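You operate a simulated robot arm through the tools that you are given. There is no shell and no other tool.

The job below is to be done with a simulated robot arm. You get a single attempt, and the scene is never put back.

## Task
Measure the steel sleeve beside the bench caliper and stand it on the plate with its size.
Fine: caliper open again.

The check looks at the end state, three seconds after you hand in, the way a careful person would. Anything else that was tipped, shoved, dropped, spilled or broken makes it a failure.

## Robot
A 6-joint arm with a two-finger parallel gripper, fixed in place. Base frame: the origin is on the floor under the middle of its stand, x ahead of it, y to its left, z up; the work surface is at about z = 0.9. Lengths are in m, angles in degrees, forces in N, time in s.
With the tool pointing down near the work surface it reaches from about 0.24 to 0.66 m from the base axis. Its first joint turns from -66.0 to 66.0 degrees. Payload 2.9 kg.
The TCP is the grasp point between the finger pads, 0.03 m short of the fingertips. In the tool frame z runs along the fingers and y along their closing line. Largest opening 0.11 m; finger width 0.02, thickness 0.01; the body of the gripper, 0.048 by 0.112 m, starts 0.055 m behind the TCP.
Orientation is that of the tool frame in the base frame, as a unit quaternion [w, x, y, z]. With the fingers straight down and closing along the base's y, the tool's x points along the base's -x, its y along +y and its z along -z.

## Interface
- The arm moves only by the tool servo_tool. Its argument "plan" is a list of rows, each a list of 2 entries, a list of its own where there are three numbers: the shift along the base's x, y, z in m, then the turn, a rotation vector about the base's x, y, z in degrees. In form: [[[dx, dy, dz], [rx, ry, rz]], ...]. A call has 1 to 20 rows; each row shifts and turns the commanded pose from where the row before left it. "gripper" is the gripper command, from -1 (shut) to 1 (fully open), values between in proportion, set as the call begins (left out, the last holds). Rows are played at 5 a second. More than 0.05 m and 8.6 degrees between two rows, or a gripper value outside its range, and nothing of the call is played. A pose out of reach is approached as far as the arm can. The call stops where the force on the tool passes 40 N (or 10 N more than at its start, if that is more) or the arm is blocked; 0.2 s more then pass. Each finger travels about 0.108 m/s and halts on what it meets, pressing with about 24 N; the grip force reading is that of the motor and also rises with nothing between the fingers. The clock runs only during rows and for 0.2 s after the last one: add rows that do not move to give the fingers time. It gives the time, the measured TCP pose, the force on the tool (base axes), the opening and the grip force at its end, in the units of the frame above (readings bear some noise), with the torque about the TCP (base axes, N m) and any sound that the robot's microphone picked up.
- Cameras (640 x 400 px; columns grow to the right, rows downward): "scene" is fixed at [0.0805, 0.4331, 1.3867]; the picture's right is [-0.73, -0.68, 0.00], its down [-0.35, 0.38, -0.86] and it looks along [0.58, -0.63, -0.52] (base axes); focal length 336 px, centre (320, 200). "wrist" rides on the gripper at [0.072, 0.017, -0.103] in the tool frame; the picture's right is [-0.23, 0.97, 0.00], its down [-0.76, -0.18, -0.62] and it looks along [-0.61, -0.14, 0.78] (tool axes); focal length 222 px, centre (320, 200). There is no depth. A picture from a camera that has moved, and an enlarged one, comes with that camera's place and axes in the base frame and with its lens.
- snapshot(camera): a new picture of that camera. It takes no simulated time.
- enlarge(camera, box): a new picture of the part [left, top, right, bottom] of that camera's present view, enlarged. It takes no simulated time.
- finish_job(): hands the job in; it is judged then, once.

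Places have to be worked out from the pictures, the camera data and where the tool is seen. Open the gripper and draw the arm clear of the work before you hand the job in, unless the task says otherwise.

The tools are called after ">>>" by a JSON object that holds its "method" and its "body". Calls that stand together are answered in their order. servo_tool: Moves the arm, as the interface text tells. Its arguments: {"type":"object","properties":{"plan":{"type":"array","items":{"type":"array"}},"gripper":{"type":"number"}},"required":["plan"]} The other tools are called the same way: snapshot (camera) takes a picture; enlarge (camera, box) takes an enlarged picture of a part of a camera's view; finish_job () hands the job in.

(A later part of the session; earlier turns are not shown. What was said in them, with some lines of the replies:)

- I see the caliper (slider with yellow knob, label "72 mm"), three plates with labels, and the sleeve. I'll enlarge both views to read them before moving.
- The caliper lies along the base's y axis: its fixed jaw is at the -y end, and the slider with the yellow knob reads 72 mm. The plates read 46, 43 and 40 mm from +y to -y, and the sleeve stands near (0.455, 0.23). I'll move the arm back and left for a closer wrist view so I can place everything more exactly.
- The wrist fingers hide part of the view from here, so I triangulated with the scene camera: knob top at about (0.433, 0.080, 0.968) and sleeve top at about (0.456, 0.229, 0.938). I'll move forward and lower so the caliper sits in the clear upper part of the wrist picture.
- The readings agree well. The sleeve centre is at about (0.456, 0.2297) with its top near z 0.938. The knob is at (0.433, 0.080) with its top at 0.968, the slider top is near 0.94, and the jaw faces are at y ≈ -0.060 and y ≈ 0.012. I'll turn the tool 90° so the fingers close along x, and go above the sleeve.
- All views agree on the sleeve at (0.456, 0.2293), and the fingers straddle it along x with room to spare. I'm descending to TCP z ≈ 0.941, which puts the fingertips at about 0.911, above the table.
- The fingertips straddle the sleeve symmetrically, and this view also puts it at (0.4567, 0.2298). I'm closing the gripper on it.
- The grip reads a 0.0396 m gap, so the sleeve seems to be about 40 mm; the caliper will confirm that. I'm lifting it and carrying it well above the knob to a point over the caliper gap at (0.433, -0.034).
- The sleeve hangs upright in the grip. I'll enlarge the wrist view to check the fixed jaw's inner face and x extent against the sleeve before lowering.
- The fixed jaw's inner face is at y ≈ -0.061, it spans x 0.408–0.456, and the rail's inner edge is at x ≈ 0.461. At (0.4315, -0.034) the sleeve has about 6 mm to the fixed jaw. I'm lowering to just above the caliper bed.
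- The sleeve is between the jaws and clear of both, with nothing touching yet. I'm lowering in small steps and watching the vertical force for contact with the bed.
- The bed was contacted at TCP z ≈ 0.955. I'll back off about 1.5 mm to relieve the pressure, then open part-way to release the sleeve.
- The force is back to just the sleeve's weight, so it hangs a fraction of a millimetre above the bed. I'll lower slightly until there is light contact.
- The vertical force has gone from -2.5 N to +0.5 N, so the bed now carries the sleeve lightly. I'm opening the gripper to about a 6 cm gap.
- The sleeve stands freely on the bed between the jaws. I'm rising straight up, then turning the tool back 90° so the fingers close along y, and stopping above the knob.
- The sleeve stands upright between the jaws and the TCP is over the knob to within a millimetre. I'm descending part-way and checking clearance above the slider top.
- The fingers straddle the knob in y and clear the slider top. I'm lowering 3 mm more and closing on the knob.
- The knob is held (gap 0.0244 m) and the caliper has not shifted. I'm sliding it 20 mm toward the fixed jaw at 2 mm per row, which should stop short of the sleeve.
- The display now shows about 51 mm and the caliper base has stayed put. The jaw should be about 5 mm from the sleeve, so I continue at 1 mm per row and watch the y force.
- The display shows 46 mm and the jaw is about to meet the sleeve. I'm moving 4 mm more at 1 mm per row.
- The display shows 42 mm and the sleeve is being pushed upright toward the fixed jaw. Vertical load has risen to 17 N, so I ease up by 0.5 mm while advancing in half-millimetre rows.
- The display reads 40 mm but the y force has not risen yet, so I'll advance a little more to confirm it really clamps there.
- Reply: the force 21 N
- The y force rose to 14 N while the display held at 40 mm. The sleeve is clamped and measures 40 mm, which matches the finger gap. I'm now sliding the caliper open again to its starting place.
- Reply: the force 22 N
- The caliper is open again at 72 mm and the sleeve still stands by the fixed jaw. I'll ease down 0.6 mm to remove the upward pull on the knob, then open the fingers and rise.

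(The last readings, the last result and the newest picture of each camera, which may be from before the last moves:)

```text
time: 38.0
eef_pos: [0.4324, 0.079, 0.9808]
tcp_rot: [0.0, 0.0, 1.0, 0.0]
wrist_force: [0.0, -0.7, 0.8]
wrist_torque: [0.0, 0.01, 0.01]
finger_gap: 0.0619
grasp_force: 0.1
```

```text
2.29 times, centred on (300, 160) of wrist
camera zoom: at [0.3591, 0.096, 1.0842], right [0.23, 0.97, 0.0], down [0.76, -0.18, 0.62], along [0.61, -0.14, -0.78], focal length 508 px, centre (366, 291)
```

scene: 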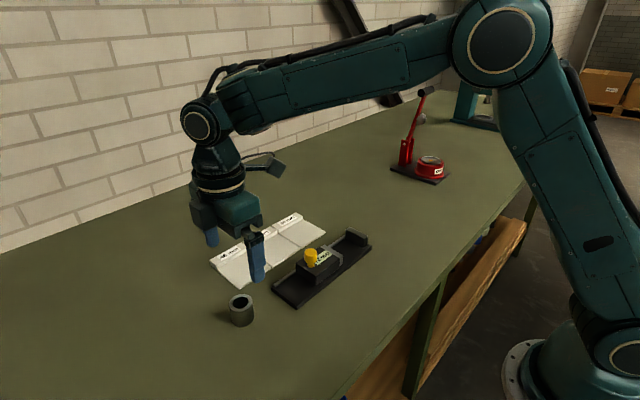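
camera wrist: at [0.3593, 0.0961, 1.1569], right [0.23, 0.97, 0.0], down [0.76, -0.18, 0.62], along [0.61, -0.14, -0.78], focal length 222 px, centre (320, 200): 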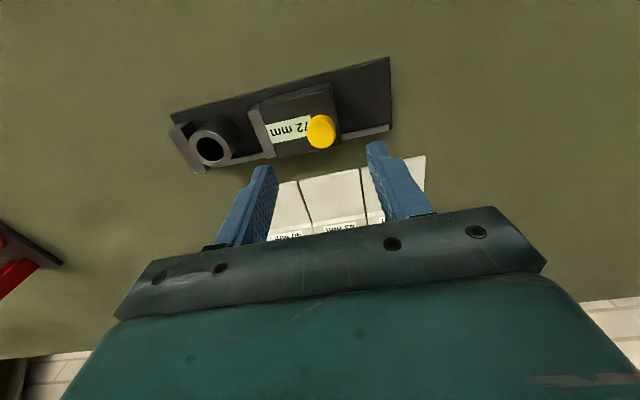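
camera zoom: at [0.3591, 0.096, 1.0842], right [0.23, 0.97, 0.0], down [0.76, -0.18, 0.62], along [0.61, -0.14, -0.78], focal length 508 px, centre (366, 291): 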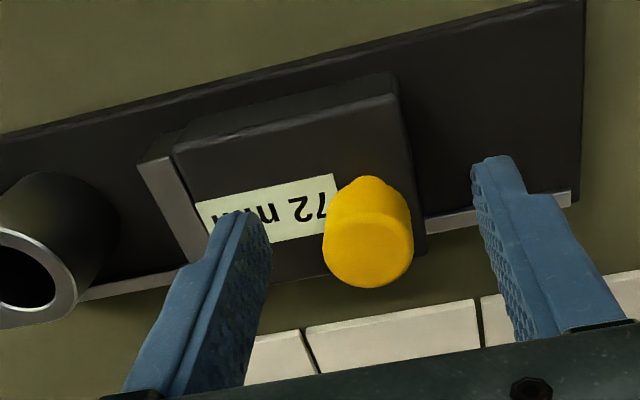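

Released cleanly, with the display at 72 mm. I'm rising, turning 90° so the fingers close along x again, and moving above the sleeve, now at about (0.432, -0.040).

>>> {"method": "servo_tool", "body": {"plan": [[[0, 0, 0.01], [0, 0, 0]], [[0, 0, 0.02], [0, 0, 0]], [[0, 0, 0.025], [0, 0, 0]], [[0, 0, 0.02], [0, 0, 0]], [[0, -0.0109, 0], [0, 0, 8.1818]], [[0, -0.0109, 0], [0, 0, 8.1818]], [[0, -0.0109, 0], [0, 0, 8.1818]], [[0, -0.0109, 0], [0, 0, 8.1818]], [[0, -0.0109, 0], [0, 0, 8.1818]], [[0, -0.0109, 0], [0, 0, 8.1818]], [[0, -0.0109, 0], [0, 0, 8.1818]], [[0, -0.0109, 0], [0, 0, 8.1818]], [[0, -0.0109, 0], [0, 0, 8.1818]], [[0, -0.0109, 0], [0, 0, 8.1818]], [[0, -0.0109, 0], [0, 0, 8.182]], [[0, 0, 0], [0, 0, 0]], [[0, 0, 0], [0, 0, 0]]]}}

>>> {"method": "enlarge", "body": {"camera": "wrist", "box": [200, 40, 440, 200]}}

>>> {"method": "enlarge", "body": {"camera": "scene", "box": [200, 160, 420, 310]}}

```text
time: 41.6
eef_pos: [0.4314, -0.0414, 1.0568]
tcp_rot: [-0.001, -0.707, 0.707, 0.0]
wrist_force: [0.0, 0.5, -0.3]
wrist_torque: [0.0, 0.0, 0.02]
finger_gap: 0.0617
grasp_force: 0.2
```

```text
2.50 times, centred on (320, 120) of wrist
camera zoom: at [0.4139, -0.1132, 1.1594], right [-0.97, 0.23, 0.0], down [0.18, 0.76, 0.62], along [0.14, 0.61, -0.78], focal length 555 px, centre (320, 400)
```

zoom: 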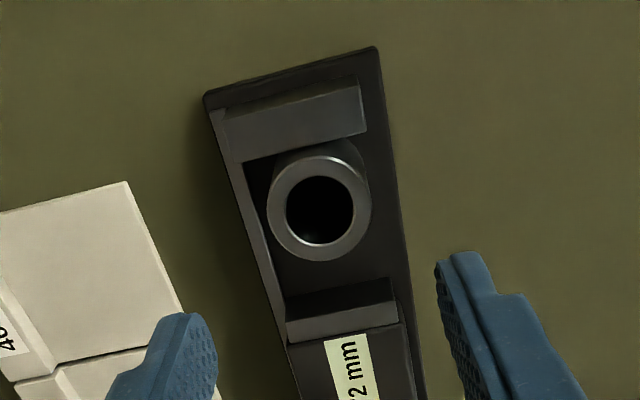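

```text
2.67 times, centred on (310, 235) of scene
camera zoom: at [0.0805, 0.4331, 1.3867], right [-0.73, -0.68, 0.0], down [-0.35, 0.38, -0.86], along [0.58, -0.63, -0.52], focal length 897 px, centre (347, 107)
```

zoom: 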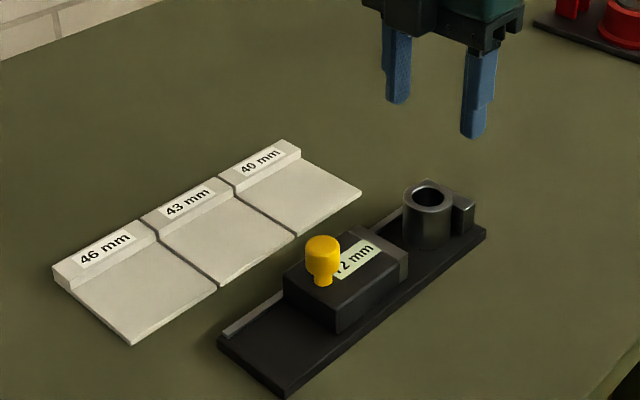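

The ring is centred at about (0.431, -0.041), directly under the TCP, upright and clear of the moving jaw. I'm descending to the same grasp height as before (TCP z ≈ 0.9545).

>>> {"method": "servo_tool", "body": {"plan": [[[0, 0.0002, -0.02], [0, 0, 0]], [[0, 0, -0.02], [0, 0, 0]], [[0, 0, -0.02], [0, 0, 0]], [[0, 0, -0.02], [0, 0, 0]], [[0, 0, -0.012], [0, 0, 0]], [[0, 0, -0.006], [0, 0, 0]], [[0, 0, -0.004], [0, 0, 0]], [[0, 0, 0], [0, 0, 0]], [[0, 0, 0], [0, 0, 0]]]}}

>>> {"method": "enlarge", "body": {"camera": "wrist", "box": [200, 80, 440, 240]}}

>>> {"method": "enlarge", "body": {"camera": "scene", "box": [270, 160, 420, 310]}}

```text
time: 43.6
eef_pos: [0.4339, -0.041, 0.954]
tcp_rot: [0.001, 0.707, -0.707, 0.0]
wrist_force: [-0.1, 0.5, 0.0]
wrist_torque: [-0.03, -0.05, -0.02]
finger_gap: 0.0618
grasp_force: 0.0
```

```text
2.50 times, centred on (320, 160) of wrist
camera zoom: at [0.4147, -0.1132, 1.057], right [-0.97, 0.23, 0.0], down [0.18, 0.76, 0.62], along [0.14, 0.61, -0.78], focal length 555 px, centre (320, 300)
```

zoom: 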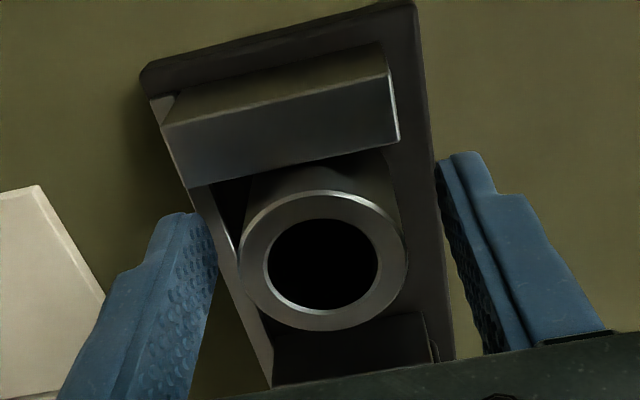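

```text
2.67 times, centred on (345, 235) of scene
camera zoom: at [0.0805, 0.4331, 1.3867], right [-0.73, -0.68, 0.0], down [-0.35, 0.38, -0.86], along [0.58, -0.63, -0.52], focal length 897 px, centre (253, 107)
```

zoom: 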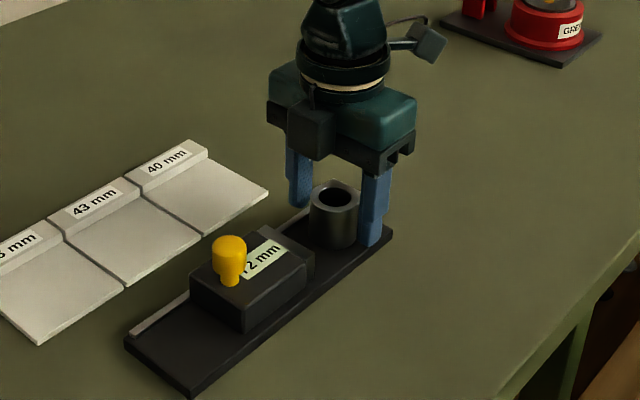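

The fingers straddle the sleeve with no contact. I'm closing on it.

>>> {"method": "servo_tool", "body": {"plan": [[[0, 0, 0], [0, 0, 0]], [[0, 0, 0], [0, 0, 0]], [[0, 0, 0], [0, 0, 0]], [[0, 0, 0], [0, 0, 0]]], "gripper": -1}}

>>> {"method": "enlarge", "body": {"camera": "wrist", "box": [200, 80, 440, 240]}}

```text
time: 44.6
eef_pos: [0.4322, -0.041, 0.9554]
tcp_rot: [0.0, -0.707, 0.707, 0.0]
wrist_force: [0.1, -0.3, 0.2]
wrist_torque: [0.01, 0.01, -0.03]
finger_gap: 0.0398
grasp_force: 23.1
```

```text
2.50 times, centred on (320, 160) of wrist
camera zoom: at [0.4148, -0.1132, 1.0571], right [-0.97, 0.23, 0.0], down [0.18, 0.76, 0.62], along [0.14, 0.61, -0.78], focal length 555 px, centre (320, 300)
```

zoom: 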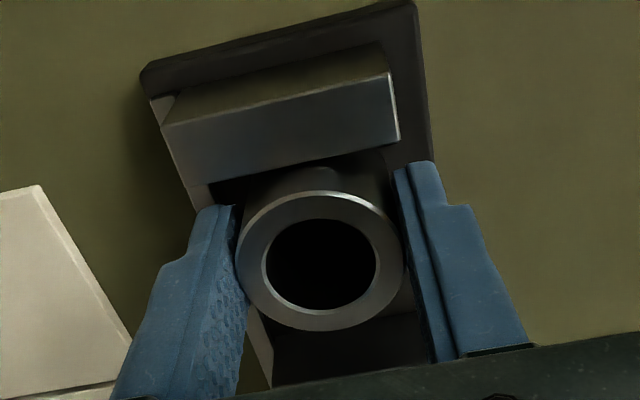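

The sleeve is gripped with a gap of 0.0398 m, again 40 mm. I'm lifting straight up and moving over the 40 mm plate's flat area, centred near (0.553, -0.012).

>>> {"method": "servo_tool", "body": {"plan": [[[0, 0, 0.008], [0, 0, 0]], [[0, 0, 0.015], [0, 0, 0]], [[0, 0, 0.02], [0, 0, 0]], [[0, 0, 0.022], [0, 0, 0]], [[0, 0, 0.02], [0, 0, 0]], [[0.02, 0.00483, 0], [0, 0, 0]], [[0.02, 0.00483, 0], [0, 0, 0]], [[0.02, 0.00483, 0], [0, 0, 0]], [[0.02, 0.00483, 0], [0, 0, 0]], [[0.02, 0.00483, 0], [0, 0, 0]], [[0.02, 0.00483, 0], [0, 0, 0]], [[0, 0, 0], [0, 0, 0]], [[0, 0, 0], [0, 0, 0]]]}}

>>> {"method": "enlarge", "body": {"camera": "wrist", "box": [160, 0, 480, 240]}}

>>> {"method": "enlarge", "body": {"camera": "scene", "box": [200, 120, 420, 310]}}

```text
time: 47.4
eef_pos: [0.5531, -0.0114, 1.038]
tcp_rot: [0.0, 0.707, -0.707, 0.0]
wrist_force: [-0.3, -0.7, -1.4]
wrist_torque: [-0.02, -0.02, 0.02]
finger_gap: 0.0396
grasp_force: 24.0
```

```text
1.67 times, centred on (320, 120) of wrist
camera zoom: at [0.535, -0.0849, 1.1416], right [-0.97, 0.23, 0.0], down [0.18, 0.76, 0.62], along [0.14, 0.61, -0.78], focal length 370 px, centre (320, 333)
```

zoom: 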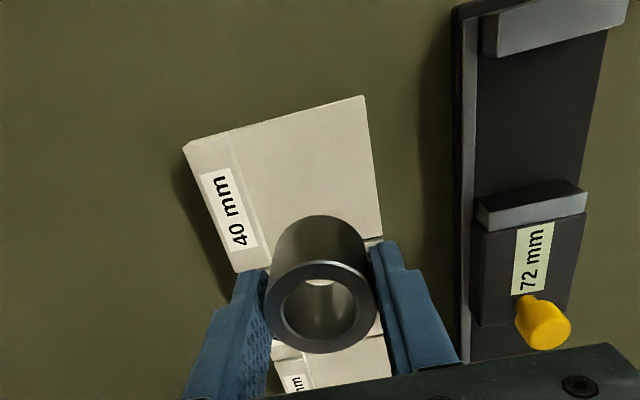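

```text
2.11 times, centred on (310, 215) of scene
camera zoom: at [0.0805, 0.4331, 1.3867], right [-0.73, -0.68, 0.0], down [-0.35, 0.38, -0.86], along [0.58, -0.63, -0.52], focal length 708 px, centre (341, 168)
```

zoom: 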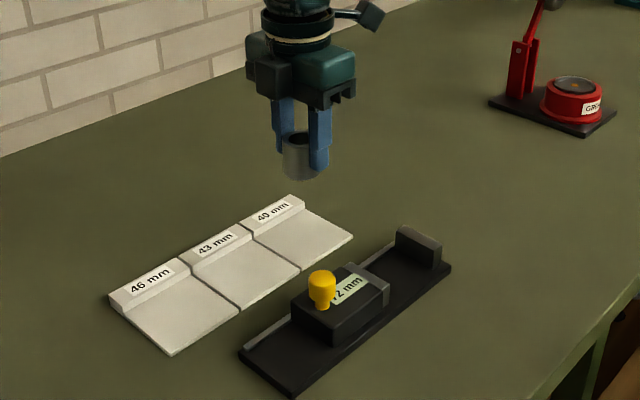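

The sleeve is over the 40 mm plate, whose flat zone I judge to span x 0.517–0.596 and y -0.055–0.028. I shift 2 mm in -y to centre it and descend to just above the plate.

>>> {"method": "servo_tool", "body": {"plan": [[[0.0005, -0.002, -0.015], [0, 0, 0]], [[0, 0, -0.02], [0, 0, 0]], [[0, 0, -0.02], [0, 0, 0]], [[0, 0, -0.015], [0, 0, 0]], [[0, 0, -0.01], [0, 0, 0]], [[0, 0, -0.004], [0, 0, 0]], [[0, 0, 0], [0, 0, 0]], [[0, 0, 0], [0, 0, 0]]]}}

>>> {"method": "enlarge", "body": {"camera": "scene", "box": [220, 150, 370, 300]}}

>>> {"method": "enlarge", "body": {"camera": "wrist", "box": [160, 60, 480, 240]}}

```text
time: 49.2
eef_pos: [0.5533, -0.0141, 0.9549]
tcp_rot: [0.0, -0.707, 0.707, -0.001]
wrist_force: [-0.6, -0.4, -1.6]
wrist_torque: [-0.03, -0.03, -0.02]
finger_gap: 0.0398
grasp_force: 24.1
```

```text
2.67 times, centred on (295, 225) of scene
camera zoom: at [0.0805, 0.4331, 1.3867], right [-0.73, -0.68, 0.0], down [-0.35, 0.38, -0.86], along [0.58, -0.63, -0.52], focal length 897 px, centre (387, 133)
```

zoom: 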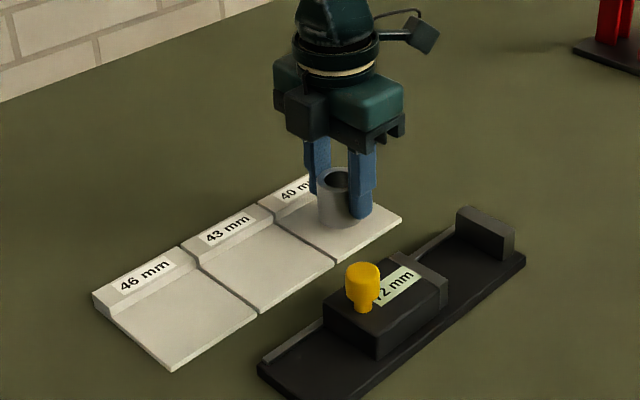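

```text
2.00 times, centred on (320, 150) of wrist
camera zoom: at [0.5358, -0.0861, 1.0579], right [-0.97, 0.23, 0.0], down [0.18, 0.76, 0.62], along [0.14, 0.61, -0.78], focal length 444 px, centre (320, 300)
```

zoom: 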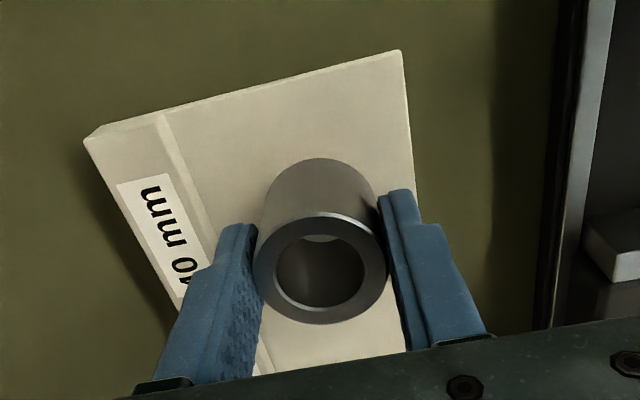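

There is still a small gap below the sleeve, and the fingers are clear of the label ridge. I'm lowering in 1 mm rows to find the plate.

>>> {"method": "servo_tool", "body": {"plan": [[[0, 0, -0.001], [0, 0, 0]], [[0, 0, -0.001], [0, 0, 0]], [[0, 0, -0.001], [0, 0, 0]], [[0, 0, -0.001], [0, 0, 0]], [[0, 0, 0], [0, 0, 0]]]}}

```text
time: 50.4
eef_pos: [0.5528, -0.0134, 0.9509]
tcp_rot: [0.001, -0.707, 0.708, 0.001]
wrist_force: [-0.8, -0.7, -2.4]
wrist_torque: [0.01, 0.03, -0.04]
finger_gap: 0.0398
grasp_force: 24.6
```

>>> {"method": "servo_tool", "body": {"plan": [[[0, 0, -0.001], [0, 0, 0]], [[0, 0, -0.001], [0, 0, 0]], [[0, 0, 0], [0, 0, 0]]]}}

```text
time: 51.2
eef_pos: [0.5526, -0.0137, 0.9486]
tcp_rot: [0.0, -0.707, 0.707, 0.0]
wrist_force: [0.1, -0.9, -3.3]
wrist_torque: [-0.04, 0.03, -0.02]
finger_gap: 0.0399
grasp_force: 23.7
```

No contact yet at z ≈ 0.9486. I'm continuing in 0.7 mm rows.

>>> {"method": "servo_tool", "body": {"plan": [[[0, 0, -0.0007], [0, 0, 0]], [[0, 0, -0.0007], [0, 0, 0]], [[0, 0, 0], [0, 0, 0]]]}}

```text
time: 52.0
eef_pos: [0.5521, -0.0133, 0.9479]
tcp_rot: [0.0, 0.707, -0.707, 0.0]
wrist_force: [-1.4, -2.4, 3.2]
wrist_torque: [0.0, 0.08, 0.02]
finger_gap: 0.0392
grasp_force: 23.7
```

The force has gone from about -2.5 N to +3.2 N, so the sleeve rests lightly on the plate. I'm opening only to about a 5.4 cm gap so the finger stays clear of the label ridge.

>>> {"method": "servo_tool", "body": {"plan": [[[0, 0, 0], [0, 0, 0]], [[0, 0, 0], [0, 0, 0]], [[0, 0, 0], [0, 0, 0]]], "gripper": -0.02}}

>>> {"method": "enlarge", "body": {"camera": "scene", "box": [220, 150, 370, 300]}}

>>> {"method": "enlarge", "body": {"camera": "wrist", "box": [160, 60, 480, 240]}}

```text
time: 52.8
eef_pos: [0.5525, -0.0135, 0.9474]
tcp_rot: [0.0, 0.707, -0.707, 0.0]
wrist_force: [0.0, 0.3, 0.3]
wrist_torque: [0.01, 0.01, -0.03]
finger_gap: 0.0539
grasp_force: 0.0
```

```text
2.67 times, centred on (295, 225) of scene
camera zoom: at [0.0805, 0.4331, 1.3867], right [-0.73, -0.68, 0.0], down [-0.35, 0.38, -0.86], along [0.58, -0.63, -0.52], focal length 897 px, centre (387, 133)
```

zoom: 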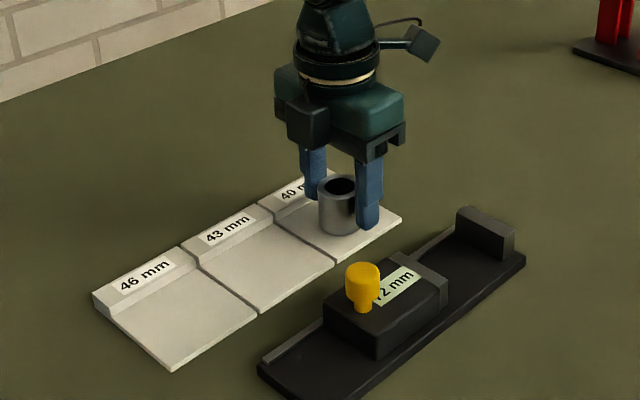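

```text
2.00 times, centred on (320, 150) of wrist
camera zoom: at [0.5347, -0.0858, 1.0506], right [-0.97, 0.23, 0.0], down [0.18, 0.76, 0.62], along [0.14, 0.61, -0.78], focal length 444 px, centre (320, 300)
```

zoom: 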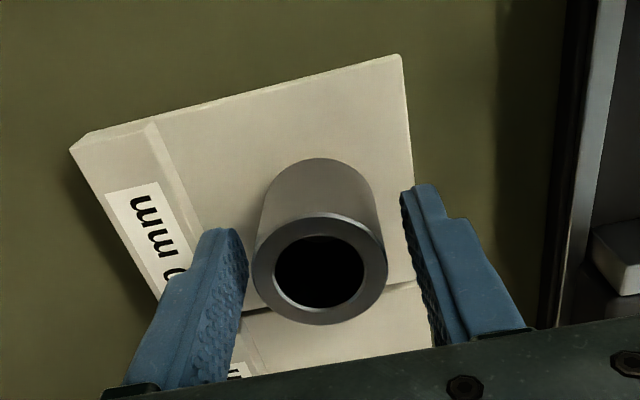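

The sleeve stands on the 40 mm plate and both fingers are free. I'm rising straight up and then drawing the arm back high and clear.

>>> {"method": "servo_tool", "body": {"plan": [[[0, 0, 0.008], [0, 0, 0]], [[0, 0, 0.015], [0, 0, 0]], [[0, 0, 0.02], [0, 0, 0]], [[0, 0, 0.025], [0, 0, 0]], [[0, 0, 0.03], [0, 0, 0]], [[0, 0, 0.03], [0, 0, 0]], [[-0.01, -0.02, 0.03], [0, 0, 0]], [[-0.02, -0.03, 0.03], [0, 0, 0]], [[-0.02, -0.03, 0.03], [0, 0, 0]], [[-0.02, -0.03, 0.02], [0, 0, 0]], [[-0.02, -0.03, 0], [0, 0, 0]], [[0, 0, 0], [0, 0, 0]], [[0, 0, 0], [0, 0, 0]]]}}

>>> {"method": "snapshot", "body": {"camera": "scene"}}

>>> {"method": "enlarge", "body": {"camera": "scene", "box": [200, 170, 400, 320]}}

>>> {"method": "snapshot", "body": {"camera": "wrist"}}

```text
time: 55.6
eef_pos: [0.4626, -0.1521, 1.1875]
tcp_rot: [0.001, -0.707, 0.707, 0.0]
wrist_force: [0.4, 0.6, 1.0]
wrist_torque: [-0.01, -0.01, -0.01]
finger_gap: 0.0539
grasp_force: 0.1
```

```text
taken
```

scene: 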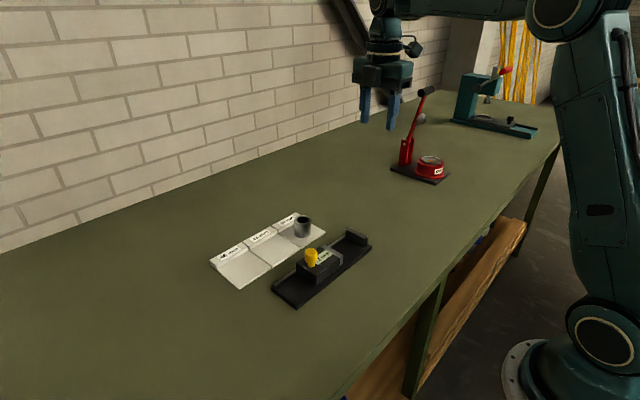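

```text
2.67 times, centred on (300, 245) of scene
camera zoom: at [0.0805, 0.4331, 1.3867], right [-0.73, -0.68, 0.0], down [-0.35, 0.38, -0.86], along [0.58, -0.63, -0.52], focal length 897 px, centre (373, 80)
```

zoom: 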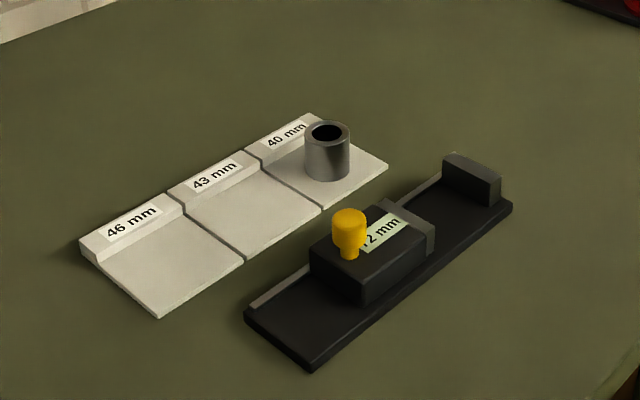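

```text
taken
camera wrist: at [0.4446, -0.2246, 1.2887], right [-0.97, 0.23, 0.0], down [0.18, 0.76, 0.62], along [0.14, 0.61, -0.78], focal length 222 px, centre (320, 200)
```

wrist: 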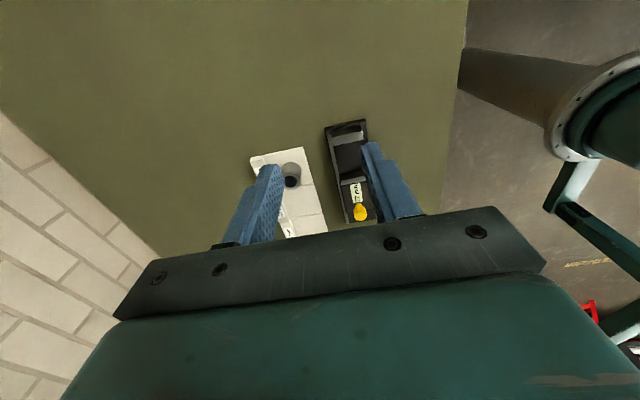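

The sleeve stands upright on the 40 mm plate, the caliper is open at 72 mm, and nothing else has moved. I'm opening the gripper fully before handing in.

>>> {"method": "servo_tool", "body": {"plan": [[[0, 0, 0], [0, 0, 0]], [[0, 0, 0], [0, 0, 0]], [[0, 0, 0], [0, 0, 0]]], "gripper": 1}}

>>> {"method": "enlarge", "body": {"camera": "scene", "box": [200, 60, 470, 310]}}

```text
time: 56.4
eef_pos: [0.4629, -0.1528, 1.186]
tcp_rot: [0.0, 0.708, -0.707, 0.0]
wrist_force: [-0.3, 0.4, 0.2]
wrist_torque: [0.0, 0.02, 0.01]
finger_gap: 0.1099
grasp_force: 0.0
```

```text
1.60 times, centred on (335, 185) of scene
camera zoom: at [0.0805, 0.4331, 1.3867], right [-0.73, -0.68, 0.0], down [-0.35, 0.38, -0.86], along [0.58, -0.63, -0.52], focal length 538 px, centre (296, 224)
```

zoom: 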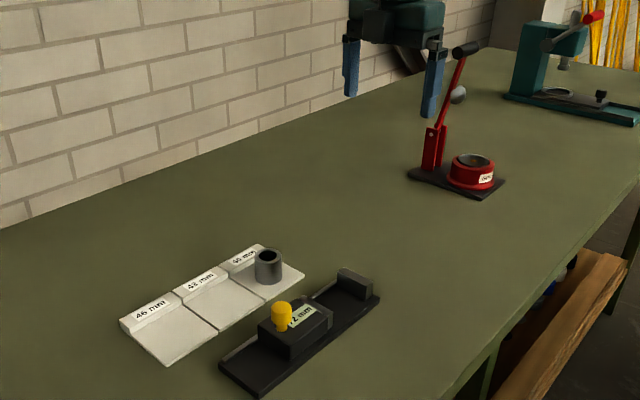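

The gripper is fully open and clear, the sleeve is on the 40 mm plate, and the caliper is open. I'm handing in the job.

>>> {"method": "finish_job", "body": {}}

```text
The job is handed in.
```

The sleeve measured 40 mm on the bench caliper, and it now stands upright on the 40 mm plate. I have handed in the job.

- **Measurement:** with the jaws closed on the sleeve, the display held at 40 mm as the push force rose. The gripper closing on the sleeve gave the same size, at about 39.5 mm.
- **Caliper:** it is open again at 72 mm, where it started.
- **Rest of the bench:** nothing else appeared moved or tipped in the last pictures. The gripper is fully open and the arm is drawn clear.
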